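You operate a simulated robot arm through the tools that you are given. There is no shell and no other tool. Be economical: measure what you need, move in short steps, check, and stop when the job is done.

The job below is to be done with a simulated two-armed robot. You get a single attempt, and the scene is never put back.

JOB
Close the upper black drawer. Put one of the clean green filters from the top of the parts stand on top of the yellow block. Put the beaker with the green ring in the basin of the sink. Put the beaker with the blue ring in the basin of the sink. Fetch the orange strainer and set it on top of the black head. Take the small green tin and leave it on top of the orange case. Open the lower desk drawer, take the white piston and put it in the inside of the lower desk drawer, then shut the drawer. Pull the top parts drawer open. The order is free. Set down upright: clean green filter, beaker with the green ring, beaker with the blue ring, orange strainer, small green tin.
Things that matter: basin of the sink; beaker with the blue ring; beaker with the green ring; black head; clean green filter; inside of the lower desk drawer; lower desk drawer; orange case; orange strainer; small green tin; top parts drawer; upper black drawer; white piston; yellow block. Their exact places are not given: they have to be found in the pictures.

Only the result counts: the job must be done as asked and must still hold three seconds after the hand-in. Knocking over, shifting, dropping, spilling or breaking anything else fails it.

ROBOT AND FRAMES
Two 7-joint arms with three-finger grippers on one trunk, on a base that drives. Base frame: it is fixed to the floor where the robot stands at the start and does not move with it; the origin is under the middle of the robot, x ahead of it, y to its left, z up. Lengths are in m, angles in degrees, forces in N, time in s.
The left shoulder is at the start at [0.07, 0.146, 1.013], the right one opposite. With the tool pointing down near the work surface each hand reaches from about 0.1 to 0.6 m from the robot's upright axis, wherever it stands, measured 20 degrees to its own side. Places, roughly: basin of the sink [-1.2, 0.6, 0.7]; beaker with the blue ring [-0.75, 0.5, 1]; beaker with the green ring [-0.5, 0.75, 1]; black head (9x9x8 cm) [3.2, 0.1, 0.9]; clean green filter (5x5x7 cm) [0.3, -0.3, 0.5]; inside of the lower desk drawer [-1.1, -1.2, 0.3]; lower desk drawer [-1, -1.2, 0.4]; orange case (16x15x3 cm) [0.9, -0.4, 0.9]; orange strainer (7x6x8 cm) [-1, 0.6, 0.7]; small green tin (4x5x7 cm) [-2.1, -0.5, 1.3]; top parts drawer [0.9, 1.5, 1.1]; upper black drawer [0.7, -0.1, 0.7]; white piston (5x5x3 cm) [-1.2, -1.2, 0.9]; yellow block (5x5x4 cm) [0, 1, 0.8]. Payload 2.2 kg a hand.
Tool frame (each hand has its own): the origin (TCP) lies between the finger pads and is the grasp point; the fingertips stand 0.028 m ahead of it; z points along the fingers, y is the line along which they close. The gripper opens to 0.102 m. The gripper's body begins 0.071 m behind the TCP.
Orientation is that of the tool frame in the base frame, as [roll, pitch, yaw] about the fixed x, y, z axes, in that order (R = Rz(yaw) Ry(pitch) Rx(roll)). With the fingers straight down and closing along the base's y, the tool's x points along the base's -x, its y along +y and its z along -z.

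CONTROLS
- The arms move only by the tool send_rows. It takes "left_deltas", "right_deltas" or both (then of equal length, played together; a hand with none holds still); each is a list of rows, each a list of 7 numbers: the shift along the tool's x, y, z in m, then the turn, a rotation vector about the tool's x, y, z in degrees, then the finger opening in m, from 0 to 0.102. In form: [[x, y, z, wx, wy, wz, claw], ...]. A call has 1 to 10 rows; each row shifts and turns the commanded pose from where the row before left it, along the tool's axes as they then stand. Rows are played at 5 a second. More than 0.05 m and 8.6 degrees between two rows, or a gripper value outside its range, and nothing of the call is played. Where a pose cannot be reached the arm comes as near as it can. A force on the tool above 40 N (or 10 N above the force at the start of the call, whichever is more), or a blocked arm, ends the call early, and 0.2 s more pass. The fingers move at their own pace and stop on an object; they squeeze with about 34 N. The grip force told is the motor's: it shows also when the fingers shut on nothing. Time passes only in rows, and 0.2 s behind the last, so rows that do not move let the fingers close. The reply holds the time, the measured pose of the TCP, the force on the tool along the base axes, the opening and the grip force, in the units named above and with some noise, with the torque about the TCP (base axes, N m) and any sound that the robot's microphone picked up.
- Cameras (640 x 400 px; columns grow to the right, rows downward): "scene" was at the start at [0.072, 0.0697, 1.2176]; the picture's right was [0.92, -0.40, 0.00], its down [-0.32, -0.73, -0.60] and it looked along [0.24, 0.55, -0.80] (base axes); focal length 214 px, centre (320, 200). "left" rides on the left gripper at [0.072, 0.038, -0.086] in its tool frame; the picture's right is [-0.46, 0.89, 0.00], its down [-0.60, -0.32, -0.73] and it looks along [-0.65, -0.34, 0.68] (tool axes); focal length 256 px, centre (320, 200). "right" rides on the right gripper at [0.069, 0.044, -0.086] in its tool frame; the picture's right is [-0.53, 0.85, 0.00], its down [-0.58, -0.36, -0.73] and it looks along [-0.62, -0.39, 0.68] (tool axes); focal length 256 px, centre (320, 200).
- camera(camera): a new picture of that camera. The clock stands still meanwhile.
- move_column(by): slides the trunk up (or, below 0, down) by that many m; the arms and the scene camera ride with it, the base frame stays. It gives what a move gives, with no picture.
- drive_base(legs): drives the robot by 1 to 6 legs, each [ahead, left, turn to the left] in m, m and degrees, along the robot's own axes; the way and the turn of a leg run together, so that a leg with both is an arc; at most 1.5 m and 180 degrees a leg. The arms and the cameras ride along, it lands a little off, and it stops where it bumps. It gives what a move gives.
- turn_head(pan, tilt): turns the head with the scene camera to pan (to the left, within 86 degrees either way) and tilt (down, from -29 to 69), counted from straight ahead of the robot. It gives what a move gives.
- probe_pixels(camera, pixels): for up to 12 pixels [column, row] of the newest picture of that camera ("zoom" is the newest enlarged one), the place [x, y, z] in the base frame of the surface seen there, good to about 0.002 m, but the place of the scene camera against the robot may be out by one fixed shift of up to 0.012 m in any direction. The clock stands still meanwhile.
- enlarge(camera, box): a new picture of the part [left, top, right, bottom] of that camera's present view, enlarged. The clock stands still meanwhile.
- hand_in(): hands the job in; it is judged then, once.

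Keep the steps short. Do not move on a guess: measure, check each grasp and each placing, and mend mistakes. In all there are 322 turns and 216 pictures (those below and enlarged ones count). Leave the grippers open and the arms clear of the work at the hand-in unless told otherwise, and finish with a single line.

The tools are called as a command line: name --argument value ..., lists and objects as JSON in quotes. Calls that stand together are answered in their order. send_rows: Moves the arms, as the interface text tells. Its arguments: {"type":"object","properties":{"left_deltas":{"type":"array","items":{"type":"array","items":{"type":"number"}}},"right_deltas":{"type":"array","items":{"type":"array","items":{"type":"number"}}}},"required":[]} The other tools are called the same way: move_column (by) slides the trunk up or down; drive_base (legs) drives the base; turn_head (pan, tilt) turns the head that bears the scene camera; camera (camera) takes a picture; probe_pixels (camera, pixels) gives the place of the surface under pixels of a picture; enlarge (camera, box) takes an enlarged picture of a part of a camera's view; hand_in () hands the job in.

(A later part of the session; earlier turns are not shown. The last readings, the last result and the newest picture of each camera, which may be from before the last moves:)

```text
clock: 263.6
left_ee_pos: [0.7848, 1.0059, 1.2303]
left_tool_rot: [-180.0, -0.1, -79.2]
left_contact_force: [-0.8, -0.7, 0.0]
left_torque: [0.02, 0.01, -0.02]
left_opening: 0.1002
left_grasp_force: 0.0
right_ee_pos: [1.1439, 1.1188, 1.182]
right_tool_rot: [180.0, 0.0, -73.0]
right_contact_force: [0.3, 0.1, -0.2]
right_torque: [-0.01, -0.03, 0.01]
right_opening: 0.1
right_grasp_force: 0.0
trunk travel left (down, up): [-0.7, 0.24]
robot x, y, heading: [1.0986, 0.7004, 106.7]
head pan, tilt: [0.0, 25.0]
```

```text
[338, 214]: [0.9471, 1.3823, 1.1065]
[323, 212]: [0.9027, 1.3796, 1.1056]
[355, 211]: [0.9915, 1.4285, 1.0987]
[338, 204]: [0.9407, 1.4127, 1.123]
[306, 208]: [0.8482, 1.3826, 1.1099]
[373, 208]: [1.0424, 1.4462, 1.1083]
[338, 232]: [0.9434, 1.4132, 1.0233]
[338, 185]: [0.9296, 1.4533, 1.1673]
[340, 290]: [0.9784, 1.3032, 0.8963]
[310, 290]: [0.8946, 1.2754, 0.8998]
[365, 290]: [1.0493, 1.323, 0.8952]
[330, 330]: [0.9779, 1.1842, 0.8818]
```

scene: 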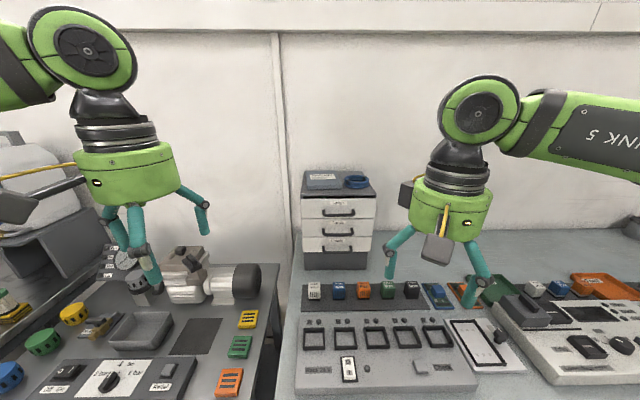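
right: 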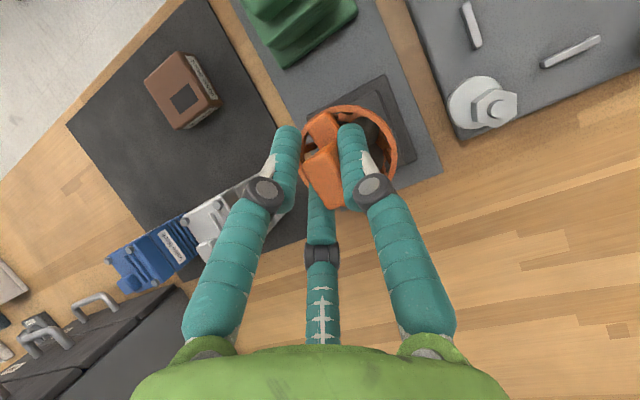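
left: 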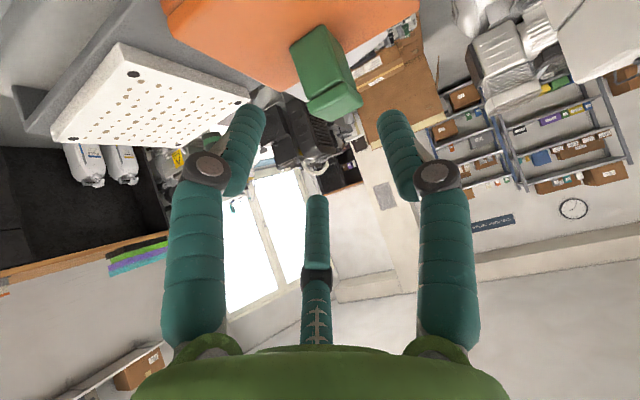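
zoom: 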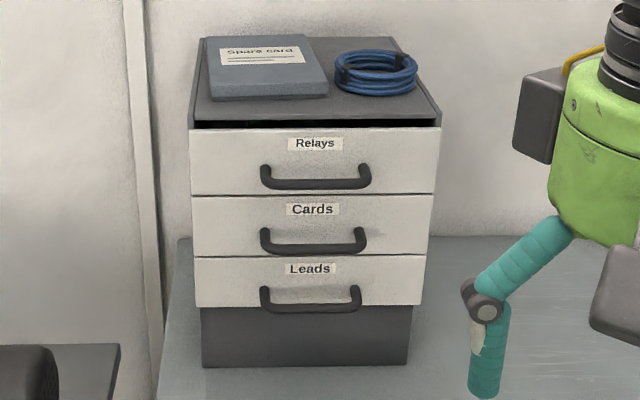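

Handle bar of the top drawer: z≈1.106, ~3 cm off the face. Check the bench edge and legs before driving closer.

turn_head --pan 0 --tilt 60

camera --camera "scene"

probe_pixels --camera "scene" --pixels '[[320, 220], [250, 220], [400, 230], [300, 240], [320, 260], [360, 240], [280, 250], [450, 220]]'

```text
clock: 264.6
left_ee_pos: [0.7864, 1.0079, 1.2296]
left_tool_rot: [180.0, 0.0, -79.2]
left_contact_force: [-1.0, 0.3, 0.9]
left_torque: [0.01, -0.01, 0.0]
left_opening: 0.1
left_grasp_force: 0.0
right_ee_pos: [1.1445, 1.1172, 1.1812]
right_tool_rot: [180.0, 0.0, -73.0]
right_contact_force: [-0.1, 0.6, 0.5]
right_torque: [-0.01, 0.01, -0.04]
right_opening: 0.1001
right_grasp_force: 0.1
trunk travel left (down, up): [-0.7, 0.24]
robot x, y, heading: [1.1025, 0.7033, 106.7]
head pan, tilt: [0.0, 60.0]
```

```text
44 pictures are left
```

scene: 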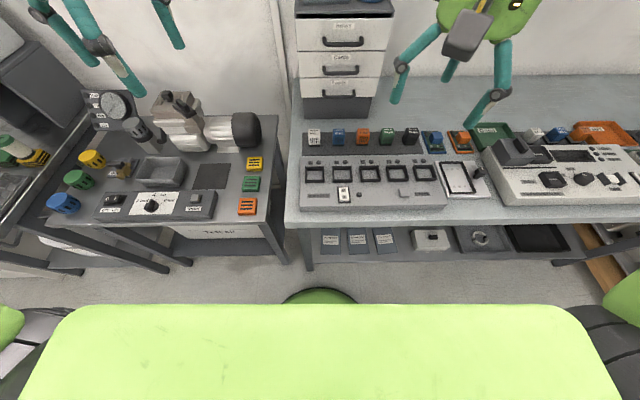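

```text
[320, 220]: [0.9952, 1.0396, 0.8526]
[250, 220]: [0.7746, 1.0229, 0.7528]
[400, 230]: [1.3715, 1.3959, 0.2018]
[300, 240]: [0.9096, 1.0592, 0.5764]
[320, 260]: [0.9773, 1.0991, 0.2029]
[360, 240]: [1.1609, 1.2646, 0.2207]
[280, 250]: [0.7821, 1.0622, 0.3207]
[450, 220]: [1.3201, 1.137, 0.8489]
```

Bench edge allows ~9 cm more. Plan: hook both fingertips of the right hand (slightly leaned) behind the bar from above and pull by driving back. Close in.

drive_base --legs '[[0.085, 0.085, 0.8]]'

move_column --by 0.15

send_rows --right_deltas '[[0, 0, 0, 0, -7.5, 0, 0.05], [0, 0, 0, 0, -7.5, 0, 0.05]]'

camera --camera "right"

```text
clock: 265.8
left_ee_pos: [0.6782, 1.0572, 1.2305]
left_tool_rot: [179.9, 0.1, -78.5]
left_contact_force: [0.1, -0.4, 0.1]
left_torque: [0.02, 0.0, 0.0]
left_opening: 0.1
left_grasp_force: 0.0
right_ee_pos: [1.0357, 1.1732, 1.1818]
right_tool_rot: [180.0, -0.1, -72.5]
right_contact_force: [-0.4, -0.9, -0.3]
right_torque: [-0.01, 0.05, 0.0]
right_opening: 0.1001
right_grasp_force: 0.0
trunk travel left (down, up): [-0.7, 0.24]
robot x, y, heading: [0.9972, 0.7585, 107.0]
head pan, tilt: [0.0, 60.0]
```

```text
clock: 267.6
left_ee_pos: [0.6774, 1.0601, 1.3788]
left_tool_rot: [-180.0, 0.1, -78.6]
left_contact_force: [1.2, -0.7, -0.3]
left_torque: [0.01, -0.01, 0.01]
left_opening: 0.1001
left_grasp_force: 0.1
right_ee_pos: [1.0335, 1.1736, 1.3313]
right_tool_rot: [180.0, 0.0, -72.5]
right_contact_force: [0.2, 0.1, 0.4]
right_torque: [-0.02, 0.01, -0.02]
right_opening: 0.0999
right_grasp_force: 0.0
trunk travel left (down, up): [-0.85, 0.09]
robot x, y, heading: [0.9953, 0.7563, 107.2]
head pan, tilt: [0.0, 60.0]
```

```text
clock: 268.1
left_ee_pos: [0.6778, 1.0583, 1.3802]
left_tool_rot: [179.9, 0.1, -78.6]
left_contact_force: [-0.6, -0.2, 0.7]
left_torque: [0.01, 0.01, 0.05]
left_opening: 0.1001
left_grasp_force: 0.1
right_ee_pos: [1.0348, 1.1729, 1.3327]
right_tool_rot: [179.9, 15.0, -72.4]
right_contact_force: [-0.4, -1.1, 0.1]
right_torque: [0.01, -0.02, -0.02]
right_opening: 0.05
right_grasp_force: 0.0
trunk travel left (down, up): [-0.85, 0.09]
robot x, y, heading: [0.9924, 0.759, 107.3]
head pan, tilt: [0.0, 60.0]
```

```text
43 pictures are left
```

right: 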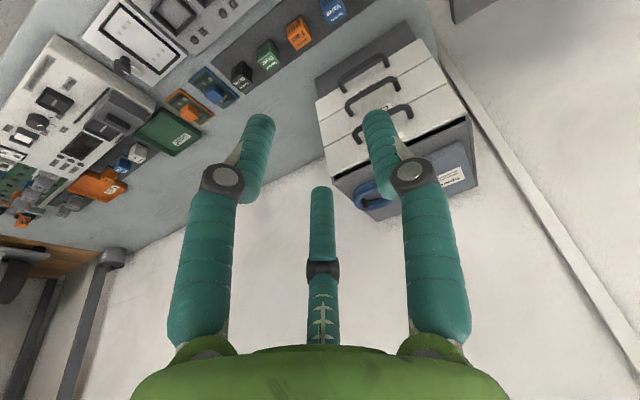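

send_rows --right_deltas '[[-0.0464, 0.0068, 0.0124, 0, 0, 0, 0.05], [-0.0464, 0.0068, 0.0124, 0, 0, 0, 0.05], [-0.0464, 0.0068, 0.0124, 0, 0, 0, 0.05]]'

camera --camera "right"

```text
clock: 268.9
left_ee_pos: [0.6757, 1.0595, 1.3794]
left_tool_rot: [180.0, 0.0, -78.6]
left_contact_force: [-0.7, -0.2, 1.0]
left_torque: [-0.01, -0.01, 0.04]
left_opening: 0.1001
left_grasp_force: 0.1
right_ee_pos: [0.9686, 1.3039, 1.3306]
right_tool_rot: [-179.9, 15.0, -72.5]
right_contact_force: [-0.9, 0.0, 1.1]
right_torque: [0.0, 0.03, 0.0]
right_opening: 0.0499
right_grasp_force: 0.1
trunk travel left (down, up): [-0.85, 0.09]
robot x, y, heading: [0.9959, 0.7578, 107.2]
head pan, tilt: [0.0, 60.0]
```

```text
42 pictures are left
```

right: 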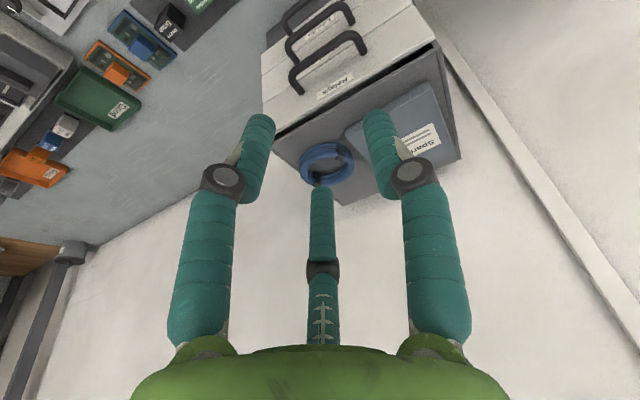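

enlarge --camera "right" --box '[260, 0, 400, 130]'

probe_pixels --camera "zoom" --pixels '[[255, 132], [230, 143], [290, 116], [240, 165], [300, 140], [222, 165], [315, 125], [300, 190], [265, 205], [350, 170]]'

```text
3.08 times, centred on (330, 65) of right
```

zoom: 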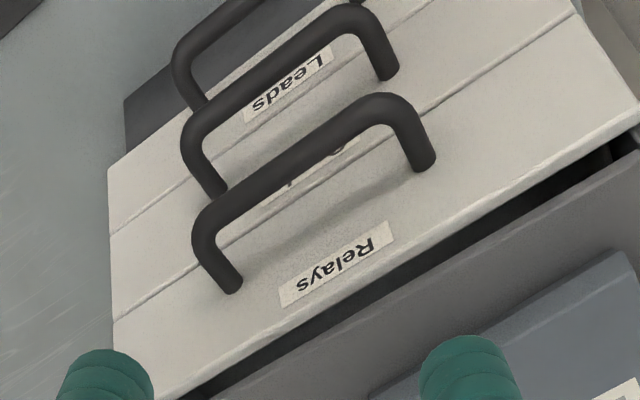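

```text
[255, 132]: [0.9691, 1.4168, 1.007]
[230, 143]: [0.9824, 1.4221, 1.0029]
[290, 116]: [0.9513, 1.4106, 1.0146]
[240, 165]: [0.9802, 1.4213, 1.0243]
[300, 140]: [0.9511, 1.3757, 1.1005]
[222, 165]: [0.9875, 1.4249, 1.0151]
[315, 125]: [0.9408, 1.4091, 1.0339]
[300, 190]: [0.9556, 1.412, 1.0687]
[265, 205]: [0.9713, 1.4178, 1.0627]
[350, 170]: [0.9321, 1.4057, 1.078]
```

probe_pixels --camera "zoom" --pixels '[[290, 158], [245, 190], [340, 120], [290, 165], [290, 148], [231, 288], [424, 165], [330, 220], [300, 260], [360, 200], [205, 225], [395, 105]]'

```text
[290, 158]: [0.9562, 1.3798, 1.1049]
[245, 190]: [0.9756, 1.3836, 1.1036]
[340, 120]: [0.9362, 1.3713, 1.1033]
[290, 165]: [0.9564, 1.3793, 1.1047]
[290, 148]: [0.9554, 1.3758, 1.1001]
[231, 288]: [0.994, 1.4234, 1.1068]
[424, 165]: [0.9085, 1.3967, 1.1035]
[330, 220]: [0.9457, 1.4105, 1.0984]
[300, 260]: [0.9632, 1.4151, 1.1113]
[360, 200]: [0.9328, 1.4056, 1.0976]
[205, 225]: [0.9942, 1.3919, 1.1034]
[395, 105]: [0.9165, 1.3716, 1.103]
```

Right-camera: bar centre-line t'≈1.031, face 1.061 (gap 2.5 cm), centre n 1.326. Move above the gap with fingers at 0.04.

send_rows --right_deltas '[[-0.0438, -0.0055, 0.0117, 0, 0, 0, 0.04], [-0.0438, -0.0055, 0.0117, 0, 0, 0, 0.04], [0.0112, 0, 0.0419, 0, 0, 0, 0.04], [0.0112, 0, 0.0419, 0, 0, 0, 0.04], [0.0112, 0, 0.0419, 0, 0, 0, 0.04]]'

camera --camera "right"

```text
clock: 270.1
left_ee_pos: [0.6745, 1.0607, 1.3796]
left_tool_rot: [179.9, 0.1, -78.6]
left_contact_force: [0.5, -0.3, -0.2]
left_torque: [-0.03, -0.02, 0.02]
left_opening: 0.0997
left_grasp_force: 0.1
right_ee_pos: [0.9558, 1.3962, 1.1998]
right_tool_rot: [179.9, 14.8, -72.4]
right_contact_force: [-0.3, 0.0, -0.1]
right_torque: [-0.02, -0.03, -0.01]
right_opening: 0.0401
right_grasp_force: 0.0
trunk travel left (down, up): [-0.85, 0.09]
robot x, y, heading: [0.9953, 0.755, 107.2]
head pan, tilt: [0.0, 60.0]
```

```text
40 pictures are left
```

right: 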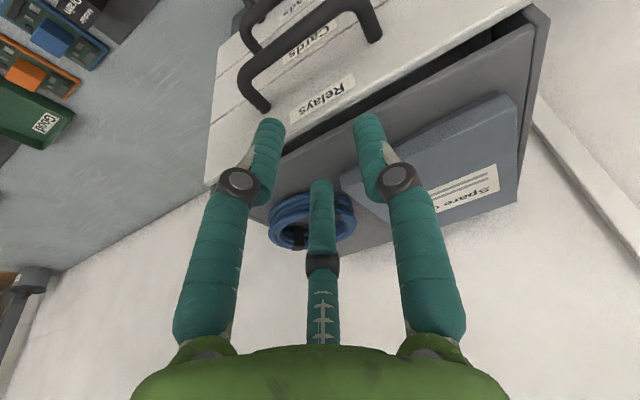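

send_rows --right_deltas '[[0.0015, -0.005, 0, 0, 0, 0, 0.04], [0.0104, 0, 0.0386, 0, 0, 0, 0.04], [0.0065, 0, 0.0242, 0, 0, 0, 0.04]]'

camera --camera "right"

```text
clock: 270.9
left_ee_pos: [0.6782, 1.0542, 1.3804]
left_tool_rot: [179.8, 0.1, -78.7]
left_contact_force: [0.2, -0.1, 0.4]
left_torque: [-0.02, -0.04, 0.03]
left_opening: 0.1
left_grasp_force: 0.2
right_ee_pos: [0.9607, 1.3957, 1.1705]
right_tool_rot: [179.7, 16.9, -72.9]
right_contact_force: [8.3, -6.5, 13.0]
right_torque: [0.28, -0.2, -0.43]
right_opening: 0.0414
right_grasp_force: 0.0
trunk travel left (down, up): [-0.85, 0.09]
robot x, y, heading: [0.997, 0.7581, 107.2]
head pan, tilt: [0.0, 60.0]
stopped in row 3 (right hand): the force on the tool passed its limit at 46 N (the readings are from after the stop); the commanded pose is now the measured one
```

```text
39 pictures are left
```

right: 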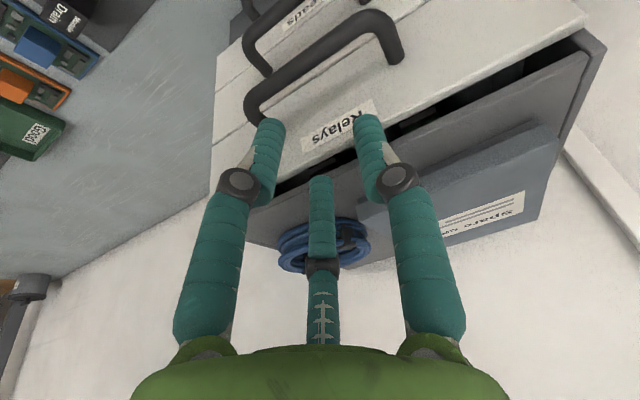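

Fingers are a bit too thick for that gap. Better: straddle the whole 9-cm handle from outside and squeeze it. Rise, open fully, shift back 7 mm and centre.

send_rows --right_deltas '[[0.0, 0, -0.03, 0, 0, 0, 0.06], [0, 0, 0, 0, 1.9, 0, 0.102], [0.007, 0.0091, -0.0019, 0, 0, 0, 0.102]]'

camera --camera "right"

```text
clock: 271.6
left_ee_pos: [0.677, 1.0605, 1.3786]
left_tool_rot: [179.9, 0.0, -78.6]
left_contact_force: [-0.2, 0.7, -0.3]
left_torque: [-0.02, 0.01, 0.01]
left_opening: 0.1001
left_grasp_force: 0.1
right_ee_pos: [0.9534, 1.3811, 1.1952]
right_tool_rot: [179.7, 14.6, -72.6]
right_contact_force: [-0.9, -0.3, -0.4]
right_torque: [-0.02, -0.02, -0.01]
right_opening: 0.102
right_grasp_force: 0.0
trunk travel left (down, up): [-0.85, 0.09]
robot x, y, heading: [0.9933, 0.7611, 107.3]
head pan, tilt: [0.0, 60.0]
```

```text
38 pictures are left
```

right: 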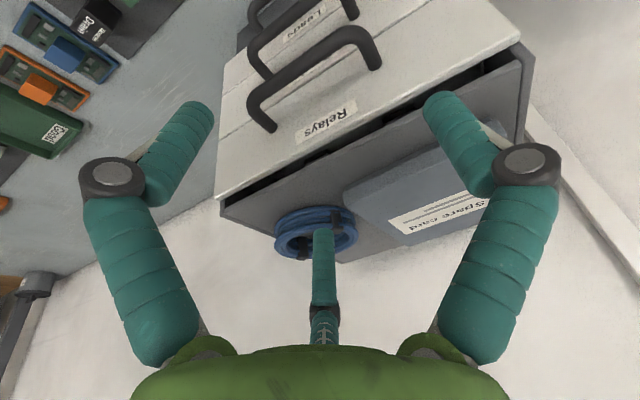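

send_rows --right_deltas '[[-0.0039, -0.002, 0.001, 0, 0, 0, 0.102], [0.0117, 0, 0.0435, 0, 0, 0, 0.102], [0.0104, 0, 0.0387, 0, 0, 0, 0.102]]'

camera --camera "right"

```text
clock: 272.4
left_ee_pos: [0.6791, 1.0568, 1.381]
left_tool_rot: [179.8, 0.2, -78.6]
left_contact_force: [-1.1, 1.3, -1.1]
left_torque: [0.01, 0.05, -0.01]
left_opening: 0.1
left_grasp_force: 0.1
right_ee_pos: [0.9564, 1.3902, 1.1524]
right_tool_rot: [179.4, 17.1, -73.5]
right_contact_force: [2.3, -0.6, 2.5]
right_torque: [-0.07, 0.2, 0.07]
right_opening: 0.1031
right_grasp_force: 0.0
trunk travel left (down, up): [-0.85, 0.09]
robot x, y, heading: [0.9948, 0.7624, 107.2]
head pan, tilt: [0.0, 60.0]
stopped in row 3 (right hand): the force on the tool passed its limit at 61 N (the readings are from after the stop); the commanded pose is now the measured one
```

```text
37 pictures are left
```

right: 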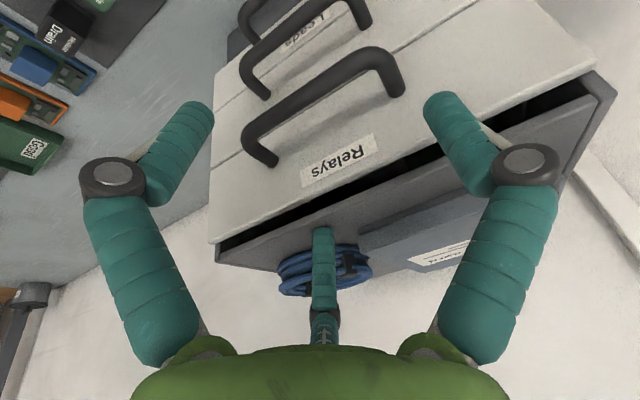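

Contact again (61 N) though the fingertips look free. Look at the hand from the head camera.

turn_head --pan 0 --tilt 28

enlarge --camera "scene" --box '[260, 130, 460, 300]'

```text
clock: 273.4
left_ee_pos: [0.6788, 1.0556, 1.3812]
left_tool_rot: [179.9, 0.2, -78.8]
left_contact_force: [-0.2, 0.2, 0.3]
left_torque: [0.03, -0.01, -0.01]
left_opening: 0.1002
left_grasp_force: 0.0
right_ee_pos: [0.9548, 1.3877, 1.1506]
right_tool_rot: [179.2, 17.1, -73.4]
right_contact_force: [5.2, -0.5, 13.0]
right_torque: [0.68, -0.24, -0.21]
right_opening: 0.1034
right_grasp_force: 0.1
trunk travel left (down, up): [-0.85, 0.09]
robot x, y, heading: [0.9975, 0.7581, 107.2]
head pan, tilt: [0.0, 28.0]
```

```text
2.35 times, centred on (360, 215) of scene
```

zoom: 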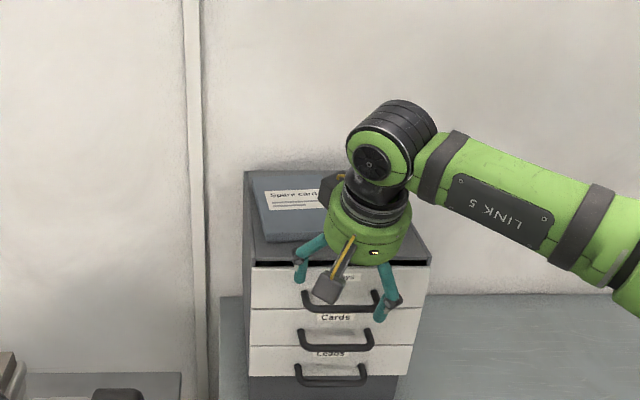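

camera --camera "right"

probe_pixels --camera "right" --pixels '[[400, 172], [400, 150], [300, 205], [300, 225], [345, 60], [400, 90], [262, 160], [325, 245], [445, 110], [185, 120], [300, 270], [430, 250]]'

```text
35 pictures are left
```

right: 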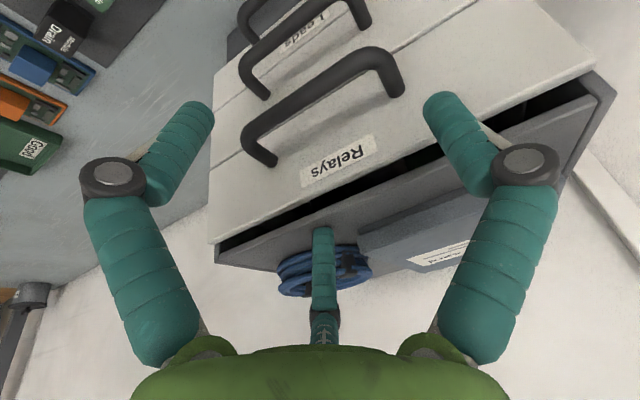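

```text
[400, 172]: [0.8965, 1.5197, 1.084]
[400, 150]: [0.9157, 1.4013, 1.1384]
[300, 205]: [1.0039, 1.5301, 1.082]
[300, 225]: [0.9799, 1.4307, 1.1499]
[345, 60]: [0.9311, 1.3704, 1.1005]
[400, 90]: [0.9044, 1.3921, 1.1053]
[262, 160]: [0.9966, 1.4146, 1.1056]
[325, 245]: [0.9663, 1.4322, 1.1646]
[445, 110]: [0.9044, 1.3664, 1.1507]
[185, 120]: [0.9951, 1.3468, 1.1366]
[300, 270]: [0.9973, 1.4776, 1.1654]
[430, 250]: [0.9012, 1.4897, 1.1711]
```

The third (rear) finger is touching the cabinet top — that's the obstacle. Approach instead with the hand leaned ~50° forward so that finger sits above the handle. Back off up/back first.

send_rows --right_deltas '[[-0.0087, 0, -0.0287, 0, 0, 0, 0.102], [0.043, 0, -0.013, 0, 0, 0, 0.102], [0.043, 0, -0.013, 0, 0, 0, 0.102]]'

send_rows --right_deltas '[[0, 0, 0, 0, -6.8, 0, 0.102], [0, 0, 0, 0, -6.8, 0, 0.102], [0, 0, 0, 0, -6.8, 0, 0.102], [0, 0, 0, 0, -6.8, 0, 0.102], [0, 0, 0, 0, -6.8, 0, 0.102]]'

camera --camera "right"

```text
clock: 274.2
left_ee_pos: [0.6787, 1.0575, 1.3816]
left_tool_rot: [179.7, 0.1, -78.7]
left_contact_force: [0.9, -0.5, 0.8]
left_torque: [0.0, 0.03, 0.01]
left_opening: 0.1002
left_grasp_force: 0.1
right_ee_pos: [0.9838, 1.3032, 1.1805]
right_tool_rot: [179.3, 16.9, -73.5]
right_contact_force: [0.3, -0.3, 0.4]
right_torque: [0.05, -0.02, 0.0]
right_opening: 0.1019
right_grasp_force: 0.0
trunk travel left (down, up): [-0.85, 0.09]
robot x, y, heading: [0.9927, 0.7604, 107.1]
head pan, tilt: [0.0, 28.0]
```

```text
clock: 275.4
left_ee_pos: [0.6791, 1.0587, 1.379]
left_tool_rot: [179.9, 0.0, -78.7]
left_contact_force: [-0.2, 0.3, 0.2]
left_torque: [0.02, -0.01, -0.01]
left_opening: 0.1
left_grasp_force: 0.0
right_ee_pos: [0.9822, 1.3045, 1.1799]
right_tool_rot: [178.8, 51.0, -74.0]
right_contact_force: [-1.2, -0.5, -0.3]
right_torque: [0.04, 0.0, 0.01]
right_opening: 0.102
right_grasp_force: 0.0
trunk travel left (down, up): [-0.85, 0.09]
robot x, y, heading: [0.9898, 0.7602, 107.0]
head pan, tilt: [0.0, 28.0]
```

```text
34 pictures are left
```

right: 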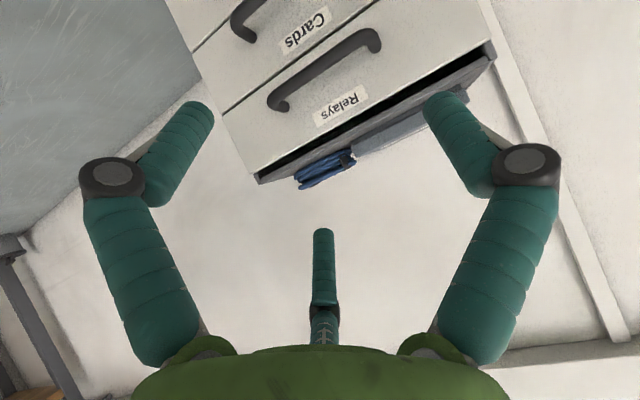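

probe_pixels --camera "right" --pixels '[[325, 66], [274, 100], [377, 42], [290, 88], [355, 44], [330, 120], [284, 108], [380, 50]]'

```text
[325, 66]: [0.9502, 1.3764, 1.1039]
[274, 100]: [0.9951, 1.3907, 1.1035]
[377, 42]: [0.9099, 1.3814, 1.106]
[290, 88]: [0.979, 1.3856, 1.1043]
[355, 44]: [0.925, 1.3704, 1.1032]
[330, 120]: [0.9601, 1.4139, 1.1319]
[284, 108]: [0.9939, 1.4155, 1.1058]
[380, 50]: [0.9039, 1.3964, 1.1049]
```

send_rows --right_deltas '[[0.0077, 0.007, 0.0, 1.0, 0, 0, 0.102], [0, 0, 0.045, 0, 0, 0, 0.102], [0, 0, 0.035, 0, 0, 0, 0.102]]'

camera --camera "right"

```text
clock: 276.2
left_ee_pos: [0.6778, 1.0618, 1.3794]
left_tool_rot: [-179.9, -0.1, -78.7]
left_contact_force: [1.2, 0.3, -0.3]
left_torque: [-0.04, 0.0, -0.01]
left_opening: 0.0999
left_grasp_force: 0.0
right_ee_pos: [0.9575, 1.3588, 1.1206]
right_tool_rot: [179.9, 50.8, -74.0]
right_contact_force: [-0.2, 0.4, -1.0]
right_torque: [-0.04, -0.02, 0.02]
right_opening: 0.1018
right_grasp_force: 0.0
trunk travel left (down, up): [-0.85, 0.09]
robot x, y, heading: [0.9965, 0.7638, 106.8]
head pan, tilt: [0.0, 28.0]
```

```text
33 pictures are left
```

right: 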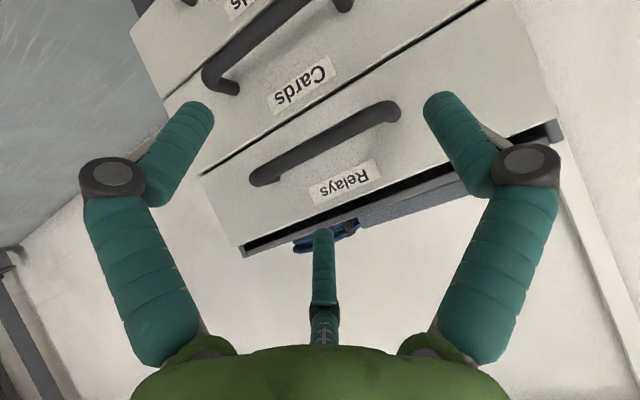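

Handle lies between the fingers. Advance 1.6 cm and close.

send_rows --right_deltas '[[0, 0, 0.016, 0, 0, 0, 0.102], [0, 0, 0, 0, 0, 0, 0.05], [0, 0, 0, 0, 0, 0, 0.05]]'

camera --camera "right"

```text
clock: 277.0
left_ee_pos: [0.6742, 1.0511, 1.3804]
left_tool_rot: [-179.9, 0.3, -78.6]
left_contact_force: [-0.8, 0.0, -0.4]
left_torque: [-0.02, 0.03, 0.03]
left_opening: 0.1
left_grasp_force: 0.1
right_ee_pos: [0.9476, 1.362, 1.121]
right_tool_rot: [179.7, 51.6, -73.6]
right_contact_force: [-7.8, -14.7, 24.7]
right_torque: [-0.07, 0.79, 0.62]
right_opening: 0.0621
right_grasp_force: 8.7
trunk travel left (down, up): [-0.85, 0.09]
robot x, y, heading: [0.9965, 0.7585, 107.3]
head pan, tilt: [0.0, 28.0]
```

```text
32 pictures are left
```

right: 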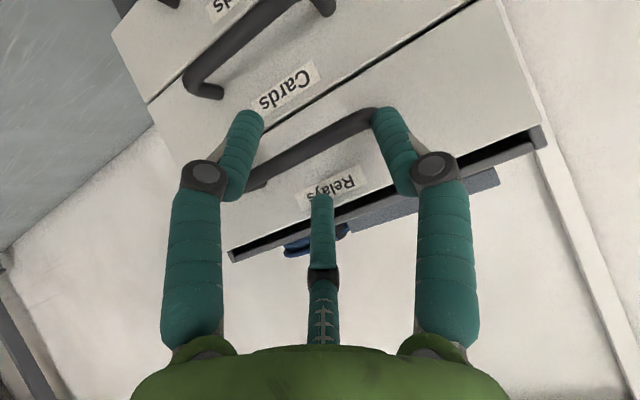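

The fingertips only ride on top of the bar. Open, back off, lean further (65°) so the fingers can go deeper past the bar ends.

send_rows --right_deltas '[[0, 0, -0.01, 0, 0, 0, 0.102], [0, 0, -0.03, 0, 0, 0, 0.102], [0, 0, 0, 0, -7, 0, 0.102], [0, 0, 0, 0, -7, 0, 0.102]]'

camera --camera "right"

```text
clock: 278.0
left_ee_pos: [0.6775, 1.0612, 1.3776]
left_tool_rot: [180.0, -0.2, -78.7]
left_contact_force: [-0.7, 0.7, 0.4]
left_torque: [-0.01, -0.05, 0.01]
left_opening: 0.1
left_grasp_force: 0.1
right_ee_pos: [0.9488, 1.3338, 1.1345]
right_tool_rot: [178.3, 62.8, -74.0]
right_contact_force: [0.4, -0.4, -1.0]
right_torque: [0.04, 0.04, -0.01]
right_opening: 0.102
right_grasp_force: 0.2
right hand out of reach, approached as far as the arm can: row 4
trunk travel left (down, up): [-0.85, 0.09]
robot x, y, heading: [0.9946, 0.759, 107.1]
head pan, tilt: [0.0, 28.0]
```

```text
31 pictures are left
```

right: 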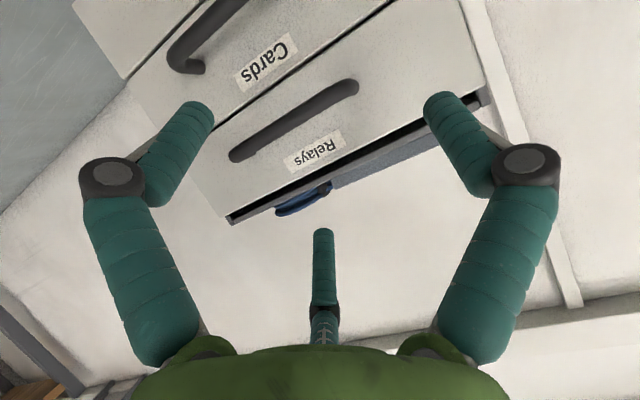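

probe_pixels --camera "right" --pixels '[[234, 155], [352, 88], [293, 118], [270, 130], [320, 104]]'

move_column --by -0.05

```text
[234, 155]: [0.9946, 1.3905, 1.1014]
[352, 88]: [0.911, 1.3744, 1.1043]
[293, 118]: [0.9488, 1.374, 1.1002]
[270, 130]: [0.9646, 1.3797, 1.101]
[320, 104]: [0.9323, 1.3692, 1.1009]
```

```text
clock: 278.9
left_ee_pos: [0.6772, 1.0596, 1.3299]
left_tool_rot: [180.0, -0.1, -78.7]
left_contact_force: [0.9, 0.0, 0.8]
left_torque: [0.03, 0.0, -0.02]
left_opening: 0.0999
left_grasp_force: 0.2
right_ee_pos: [0.9499, 1.3308, 1.0857]
right_tool_rot: [178.3, 62.7, -74.0]
right_contact_force: [0.1, -0.4, 0.9]
right_torque: [0.04, 0.0, 0.01]
right_opening: 0.102
right_grasp_force: 0.0
trunk travel left (down, up): [-0.8, 0.14]
robot x, y, heading: [0.9938, 0.7606, 107.1]
head pan, tilt: [0.0, 28.0]
```

send_rows --right_deltas '[[-0.0181, -0.0173, -0.0093, 1.7, 0, 0, 0.102], [-0.0096, 0, 0.0187, 0, 0, 0, 0.102]]'

camera --camera "right"

```text
clock: 279.5
left_ee_pos: [0.6763, 1.0612, 1.3285]
left_tool_rot: [-180.0, 0.0, -78.7]
left_contact_force: [-0.2, 0.9, -0.5]
left_torque: [0.0, -0.03, -0.01]
left_opening: 0.0999
left_grasp_force: 0.1
right_ee_pos: [0.9598, 1.3602, 1.1053]
right_tool_rot: [-180.0, 62.5, -74.1]
right_contact_force: [-0.1, -0.4, 0.3]
right_torque: [0.01, -0.01, 0.0]
right_opening: 0.1022
right_grasp_force: 0.1
trunk travel left (down, up): [-0.8, 0.14]
robot x, y, heading: [0.9977, 0.761, 106.9]
head pan, tilt: [0.0, 28.0]
```

```text
30 pictures are left
```

right: 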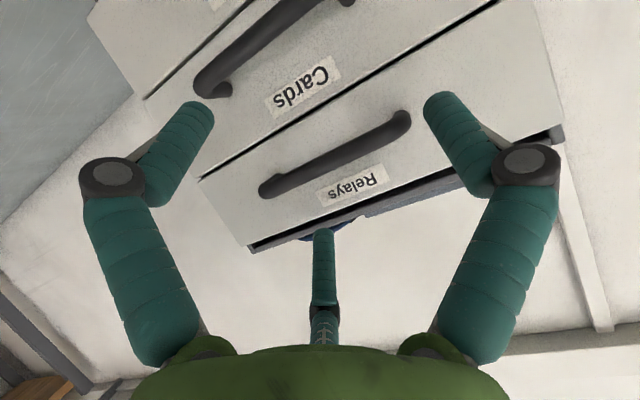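

send_rows --right_deltas '[[-0.0076, 0.002, 0.0147, 0, 0, 0, 0.102], [0, 0, 0, 0, 0, 0, 0.06], [0, 0, 0, 0, 0, 0, 0.05]]'

camera --camera "right"

```text
clock: 280.3
left_ee_pos: [0.6704, 1.0551, 1.3289]
left_tool_rot: [-179.7, 0.2, -78.6]
left_contact_force: [-0.3, 1.3, -0.1]
left_torque: [0.01, -0.03, 0.01]
left_opening: 0.0999
left_grasp_force: 0.0
right_ee_pos: [0.9427, 1.368, 1.1085]
right_tool_rot: [-179.8, 62.8, -72.8]
right_contact_force: [-20.3, -15.7, 1.0]
right_torque: [0.33, -0.22, 0.61]
right_opening: 0.0597
right_grasp_force: 7.8
trunk travel left (down, up): [-0.8, 0.14]
robot x, y, heading: [0.9935, 0.7567, 107.0]
head pan, tilt: [0.0, 28.0]
```

```text
29 pictures are left
```

right: 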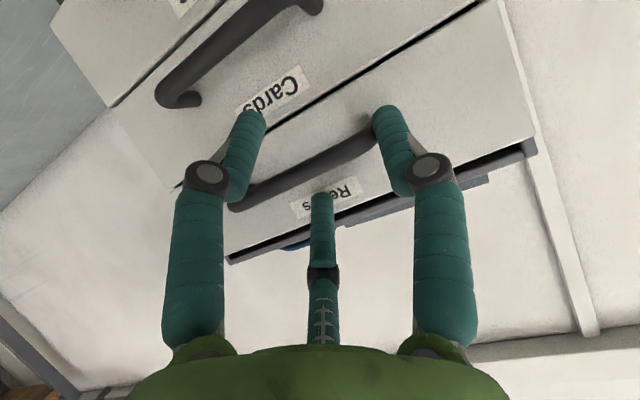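

One finger is outside the handle end and the other hooks over the bar. Try a gentle pull by driving back 4 cm.

drive_base --legs '[[-0.04, 0, 0]]'

camera --camera "right"

```text
clock: 281.2
left_ee_pos: [0.6828, 1.0309, 1.3257]
left_tool_rot: [-179.9, -0.5, -78.7]
left_contact_force: [-1.2, 1.5, -0.8]
left_torque: [-0.07, -0.03, -0.03]
left_opening: 0.1001
left_grasp_force: 0.0
right_ee_pos: [0.9619, 1.343, 1.1011]
right_tool_rot: [-179.6, 62.1, -73.9]
right_contact_force: [-5.1, -5.0, -11.1]
right_torque: [0.91, 0.0, -0.32]
right_opening: 0.0543
right_grasp_force: 3.1
trunk travel left (down, up): [-0.8, 0.14]
robot x, y, heading: [1.0095, 0.7217, 107.1]
head pan, tilt: [0.0, 28.0]
```

```text
28 pictures are left
```

right: 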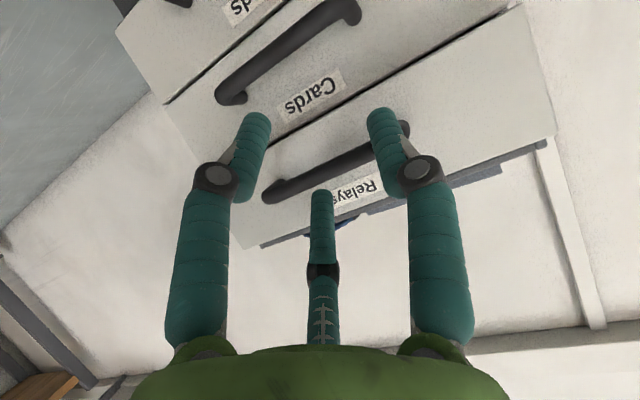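

probe_pixels --camera "right" --pixels '[[325, 168], [300, 182], [350, 155], [290, 215], [430, 140], [300, 70]]'

```text
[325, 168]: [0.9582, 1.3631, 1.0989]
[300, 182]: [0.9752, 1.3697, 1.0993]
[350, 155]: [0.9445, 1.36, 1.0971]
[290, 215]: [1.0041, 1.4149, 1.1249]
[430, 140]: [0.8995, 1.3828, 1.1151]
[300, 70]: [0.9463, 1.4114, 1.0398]
```

The drawer has moved ~1.5 cm but the grip slipped. I'll switch to a proper pinch of the bar: back off and roll the hand 90° about its axis so the fingers close above/below the bar.

send_rows --right_deltas '[[0, 0, 0, 0, 0, 0, 0.09], [0, 0, -0.04, 0, 0, 0, 0.1], [0, 0, -0.04, 0, 0, 0, 0.1], [0, 0, -0.03, 0, 7, 0, 0.1]]'

send_rows --right_deltas '[[0, 0, 0, 0, 0, 8.4, 0.1], [0, 0, 0, 0, 0, 8.4, 0.1], [0, 0, 0, 0, 0, 8.4, 0.1], [0, 0, 0, 0, 0, 8.4, 0.1], [0, 0, 0, 0, 0, 8.4, 0.1], [0, 0, 0, 0, 0, 8.4, 0.06], [0, 0, 0, 0, 0, 8.4, 0.06], [0, 0, 0, 0, 0, 8.4, 0.06], [0, 0, 0, 0, 0, 8.4, 0.06], [0, 0, 0, 0, 0, 8.4, 0.06]]'

```text
clock: 282.2
left_ee_pos: [0.6896, 1.0218, 1.33]
left_tool_rot: [180.0, -0.1, -78.7]
left_contact_force: [0.5, 0.6, 0.1]
left_torque: [0.04, -0.01, -0.01]
left_opening: 0.0998
left_grasp_force: 0.0
right_ee_pos: [0.9961, 1.2417, 1.1565]
right_tool_rot: [-179.7, 55.6, -74.2]
right_contact_force: [-0.4, -0.6, -0.3]
right_torque: [0.01, -0.01, -0.01]
right_opening: 0.1002
right_grasp_force: 0.0
trunk travel left (down, up): [-0.8, 0.14]
robot x, y, heading: [1.0057, 0.7195, 107.5]
head pan, tilt: [0.0, 28.0]
```

```text
clock: 284.4
left_ee_pos: [0.6881, 1.0213, 1.3288]
left_tool_rot: [-180.0, -0.2, -78.7]
left_contact_force: [-0.1, -0.6, -0.1]
left_torque: [-0.03, 0.0, 0.0]
left_opening: 0.0997
left_grasp_force: 0.1
right_ee_pos: [0.9934, 1.2428, 1.157]
right_tool_rot: [124.4, 4.8, -161.1]
right_contact_force: [0.5, 0.4, -0.1]
right_torque: [0.01, -0.01, 0.01]
right_opening: 0.0601
right_grasp_force: 0.1
trunk travel left (down, up): [-0.8, 0.14]
robot x, y, heading: [1.0066, 0.7193, 107.2]
head pan, tilt: [0.0, 28.0]
```

The roll works. Complete it and approach the bar off-centre (third finger outside the handle end), stopping 3 cm short.

send_rows --right_deltas '[[0, 0, 0, 0, 0, 6, 0.05], [-0.0224, 0.0268, 0, 0, 0, 0, 0.05], [0, 0, 0.045, 0, 0, 0, 0.05], [0, 0, 0.045, 0, 0, 0, 0.05]]'

camera --camera "right"

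```text
clock: 285.4
left_ee_pos: [0.6876, 1.024, 1.328]
left_tool_rot: [180.0, -0.2, -78.7]
left_contact_force: [-0.3, -0.2, -0.5]
left_torque: [-0.03, 0.0, -0.03]
left_opening: 0.0999
left_grasp_force: 0.0
right_ee_pos: [0.9897, 1.3376, 1.1273]
right_tool_rot: [124.5, 0.1, -164.3]
right_contact_force: [0.7, 0.5, 0.1]
right_torque: [0.0, 0.01, 0.02]
right_opening: 0.0501
right_grasp_force: 0.1
trunk travel left (down, up): [-0.8, 0.14]
robot x, y, heading: [1.0049, 0.7241, 107.4]
head pan, tilt: [0.0, 28.0]
```

```text
27 pictures are left
```

right: 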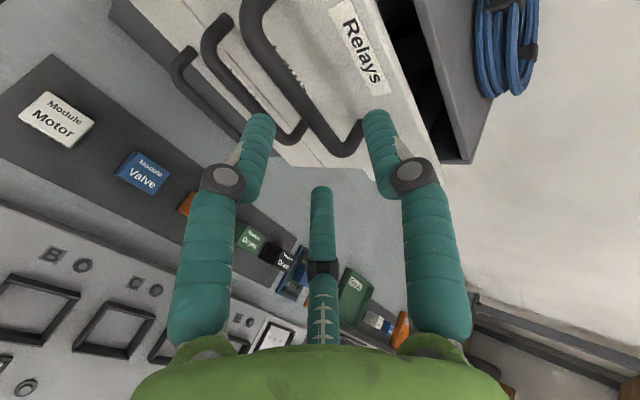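

The bar runs between the fingers with the third finger outside the handle end. Advance 3.1 cm and close.

send_rows --right_deltas '[[0, 0, 0.018, 0, 0, 0, 0.05], [0, 0, 0.013, 0, 0, 0, 0.05], [0, 0, 0, 0, 0, 0, 0.0], [0, 0, 0, 0, 0, 0, 0.0]]'

camera --camera "right"

```text
clock: 286.4
left_ee_pos: [0.6874, 1.0231, 1.3274]
left_tool_rot: [-180.0, -0.2, -78.7]
left_contact_force: [-0.1, -0.7, -0.1]
left_torque: [-0.01, -0.01, -0.02]
left_opening: 0.1001
left_grasp_force: 0.1
right_ee_pos: [0.9816, 1.3606, 1.1092]
right_tool_rot: [124.5, 0.3, -164.1]
right_contact_force: [-2.7, -1.9, -5.5]
right_torque: [0.03, -0.36, 0.63]
right_opening: 0.0167
right_grasp_force: 42.7
trunk travel left (down, up): [-0.8, 0.14]
robot x, y, heading: [1.0067, 0.7213, 106.9]
head pan, tilt: [0.0, 28.0]
```

```text
26 pictures are left
```

right: 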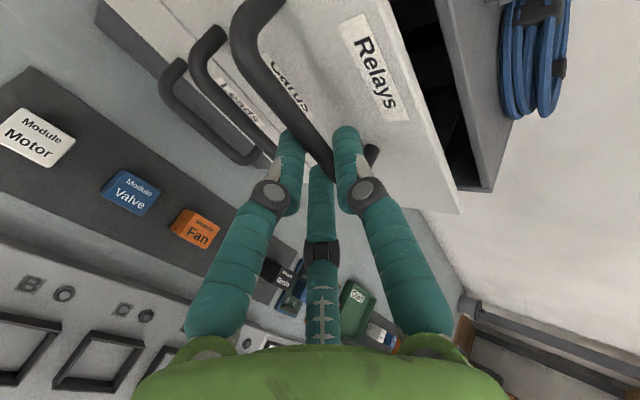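

Bar pinched (0.0167 m, 43 N). Pull by driving back 0.12 m.

drive_base --legs '[[-0.12, 0, 0]]'

camera --camera "right"

```text
clock: 287.6
left_ee_pos: [0.7217, 0.9113, 1.3275]
left_tool_rot: [180.0, -0.3, -78.7]
left_contact_force: [0.2, 0.6, -0.4]
left_torque: [-0.01, 0.0, 0.0]
left_opening: 0.0999
left_grasp_force: 0.1
right_ee_pos: [1.0182, 1.2495, 1.1078]
right_tool_rot: [124.5, 0.2, -164.2]
right_contact_force: [-4.2, 0.0, -11.9]
right_torque: [0.07, -0.52, 0.79]
right_opening: 0.0169
right_grasp_force: 42.1
trunk travel left (down, up): [-0.8, 0.14]
robot x, y, heading: [1.0434, 0.6089, 107.2]
head pan, tilt: [0.0, 28.0]
```

```text
25 pictures are left
```

right: 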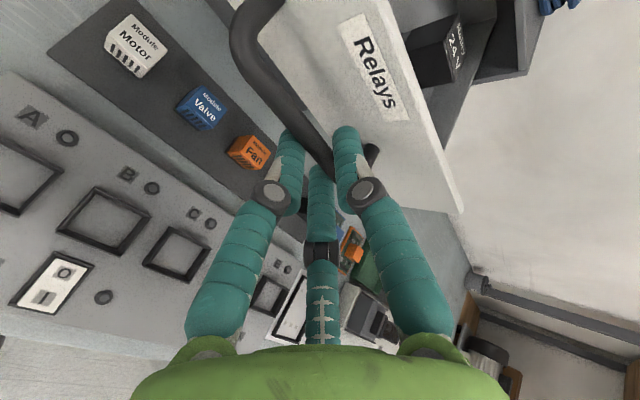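

The drawer is open ~13 cm. Pull 3 cm more, then release.

drive_base --legs '[[-0.03, 0, 0]]'

send_rows --right_deltas '[[0, 0, 0, 0, 0, 0, 0.03], [0, 0, 0, 0, 0, 0, 0.05], [0, 0, -0.03, 0, 0, 0, 0.05], [0, 0, -0.045, 0, 0, 0, 0.05], [0, 0, -0.045, 0, 0, 0, 0.06]]'

camera --camera "scene"

```text
clock: 288.6
left_ee_pos: [0.7337, 0.8784, 1.3296]
left_tool_rot: [-179.9, -0.1, -78.6]
left_contact_force: [0.3, -1.6, 0.3]
left_torque: [-0.01, -0.03, 0.01]
left_opening: 0.1002
left_grasp_force: 0.1
right_ee_pos: [1.0274, 1.2195, 1.1099]
right_tool_rot: [124.0, 0.3, -164.2]
right_contact_force: [0.3, 0.1, 0.6]
right_torque: [0.2, -0.59, 0.18]
right_opening: 0.0169
right_grasp_force: 42.4
trunk travel left (down, up): [-0.8, 0.14]
robot x, y, heading: [1.0494, 0.5784, 107.1]
head pan, tilt: [0.0, 28.0]
stopped in leg 1: the force on the tool passed its limit at 56 N (the readings are from after the stop); the commanded pose is now the measured one
```

```text
clock: 289.8
left_ee_pos: [0.7326, 0.878, 1.3296]
left_tool_rot: [-179.9, 0.0, -78.7]
left_contact_force: [0.2, -1.0, -0.9]
left_torque: [0.02, 0.0, -0.02]
left_opening: 0.1002
left_grasp_force: 0.0
right_ee_pos: [1.0549, 1.1229, 1.1744]
right_tool_rot: [124.2, 0.3, -164.2]
right_contact_force: [-0.1, 0.2, 1.0]
right_torque: [0.0, 0.0, 0.02]
right_opening: 0.0602
right_grasp_force: 0.1
trunk travel left (down, up): [-0.8, 0.14]
robot x, y, heading: [1.0518, 0.5773, 107.0]
head pan, tilt: [0.0, 28.0]
```

```text
24 pictures are left
```

scene: 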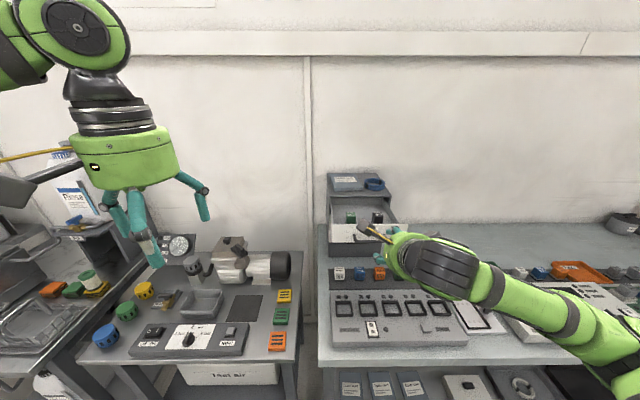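

Top parts drawer is open to its stop. Now go to the desk: back off, turn, drive west; restore the right hand's orientation.

drive_base --legs '[[-0.15, 0, 0], [0, 0, 90]]'

send_rows --right_deltas '[[0, 0, 0, 0, 0, -8.4, 0.1], [0, 0, 0, 0, 0, -8.4, 0.1], [0, 0, 0, 0, 0, -8.4, 0.1], [0, 0, 0, 0, 0, -8.4, 0.1], [0, 0, 0, 0, 0, -8.4, 0.1], [0, 0, 0, 0, 0, -8.4, 0.1], [0, 0, 0, 0, 0, -8.4, 0.1], [0, 0, 0, 0, 0, -8.4, 0.1], [0, 0, 0, 0, 0, -8.4, 0.1], [0, 0, 0, 0, 0, -8.4, 0.1]]'

send_rows --right_deltas '[[0, 0, 0, 0, 0, -6, 0.1], [0, 0, 0, 0, 8, 0, 0.1], [0, 0, 0, 0, 8, 0, 0.1], [0, 0, 0, 0, 8, 0, 0.1], [0, 0, 0, 0, 8, 0, 0.1], [0, 0, 0, 0, 8, 0, 0.1], [0, 0, 0, 0, 8, 0, 0.1], [0, 0, 0, 0, 7.6, 0, 0.1]]'

drive_base --legs '[[1.4, 0, 0]]'

turn_head --pan 30 --tilt 35

camera --camera "scene"

```text
clock: 295.1
left_ee_pos: [0.8057, 0.1051, 1.3298]
left_tool_rot: [-180.0, 0.0, 13.5]
left_contact_force: [0.2, -0.7, 0.0]
left_torque: [-0.01, 0.02, -0.01]
left_opening: 0.1
left_grasp_force: 0.0
right_ee_pos: [0.551, 0.417, 1.1743]
right_tool_rot: [124.2, 0.2, -72.1]
right_contact_force: [0.3, 0.3, 0.6]
right_torque: [0.03, -0.04, -0.01]
right_opening: 0.06
right_grasp_force: 0.1
trunk travel left (down, up): [-0.8, 0.14]
robot x, y, heading: [1.096, 0.4332, -160.6]
head pan, tilt: [0.0, 28.0]
```

```text
clock: 297.2
left_ee_pos: [0.8056, 0.1056, 1.329]
left_tool_rot: [-180.0, -0.1, 13.6]
left_contact_force: [0.1, 0.1, 0.0]
left_torque: [-0.02, 0.01, 0.02]
left_opening: 0.0998
left_grasp_force: 0.0
right_ee_pos: [0.5489, 0.4181, 1.1752]
right_tool_rot: [171.9, 55.5, 7.9]
right_contact_force: [-0.6, -0.1, -0.9]
right_torque: [-0.04, 0.0, 0.04]
right_opening: 0.1
right_grasp_force: 0.0
trunk travel left (down, up): [-0.8, 0.14]
robot x, y, heading: [1.0947, 0.4356, -160.8]
head pan, tilt: [0.0, 28.0]
```

```text
clock: 299.1
left_ee_pos: [0.8056, 0.104, 1.3285]
left_tool_rot: [-179.9, -0.1, 13.4]
left_contact_force: [0.5, -0.9, 0.9]
left_torque: [-0.01, -0.04, 0.06]
left_opening: 0.1001
left_grasp_force: 0.0
right_ee_pos: [0.5495, 0.4152, 1.1742]
right_tool_rot: [-179.9, 0.0, 18.0]
right_contact_force: [-0.4, 0.4, 0.6]
right_torque: [0.03, -0.02, 0.03]
right_opening: 0.1001
right_grasp_force: 0.1
trunk travel left (down, up): [-0.8, 0.14]
robot x, y, heading: [1.096, 0.4357, -161.0]
head pan, tilt: [0.0, 28.0]
```

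```text
clock: 305.9
left_ee_pos: [-0.5048, -0.3367, 1.3297]
left_tool_rot: [-180.0, 0.0, 12.6]
left_contact_force: [-0.7, 0.3, 0.5]
left_torque: [0.0, 0.01, -0.01]
left_opening: 0.1002
left_grasp_force: 0.0
right_ee_pos: [-0.7566, -0.0194, 1.1744]
right_tool_rot: [-179.7, 0.2, 17.1]
right_contact_force: [0.4, 0.5, 0.1]
right_torque: [-0.02, 0.02, 0.0]
right_opening: 0.1
right_grasp_force: 0.1
trunk travel left (down, up): [-0.8, 0.14]
robot x, y, heading: [-0.2145, -0.0116, -161.7]
head pan, tilt: [0.0, 28.0]
```

```text
clock: 306.9
left_ee_pos: [-0.5057, -0.3351, 1.3292]
left_tool_rot: [-179.9, -0.1, 12.7]
left_contact_force: [-0.4, -0.3, 0.2]
left_torque: [-0.01, 0.02, -0.02]
left_opening: 0.1
left_grasp_force: 0.0
right_ee_pos: [-0.7584, -0.0197, 1.1765]
right_tool_rot: [-179.8, 0.2, 17.0]
right_contact_force: [-0.3, 0.0, -0.1]
right_torque: [0.02, -0.03, -0.01]
right_opening: 0.0999
right_grasp_force: 0.0
trunk travel left (down, up): [-0.8, 0.14]
robot x, y, heading: [-0.2107, -0.0093, -161.5]
head pan, tilt: [30.0, 35.0]
```

```text
23 pictures are left
```

scene: 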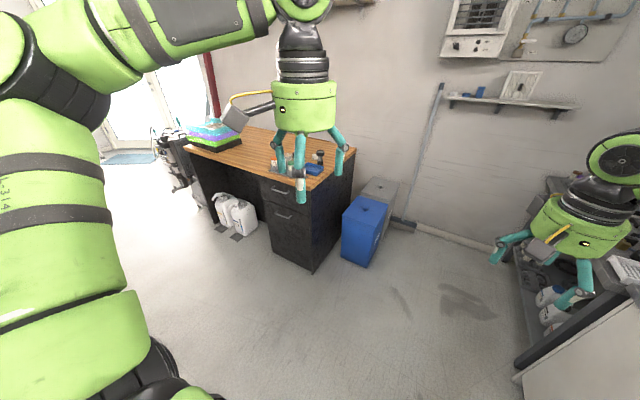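

enlarge --camera "scene" --box '[180, 110, 380, 280]'

probe_pixels --camera "zoom" --pixels '[[320, 180], [255, 163], [330, 245], [310, 240], [350, 248], [290, 270], [395, 285], [395, 345], [280, 312], [440, 105], [310, 140], [455, 130]]'

```text
2.35 times, centred on (280, 195) of scene
```

zoom: 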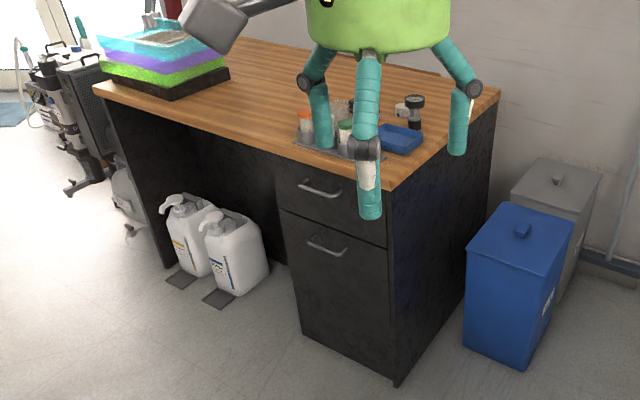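

```text
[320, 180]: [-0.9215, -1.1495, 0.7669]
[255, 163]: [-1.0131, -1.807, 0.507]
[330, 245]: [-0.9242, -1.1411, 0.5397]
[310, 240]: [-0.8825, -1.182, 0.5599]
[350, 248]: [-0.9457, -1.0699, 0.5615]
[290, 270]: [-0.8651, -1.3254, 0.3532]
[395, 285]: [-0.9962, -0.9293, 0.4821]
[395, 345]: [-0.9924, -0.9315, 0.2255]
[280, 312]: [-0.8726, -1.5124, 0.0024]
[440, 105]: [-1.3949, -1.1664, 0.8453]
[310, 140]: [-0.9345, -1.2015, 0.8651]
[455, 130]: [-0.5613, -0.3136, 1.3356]
```

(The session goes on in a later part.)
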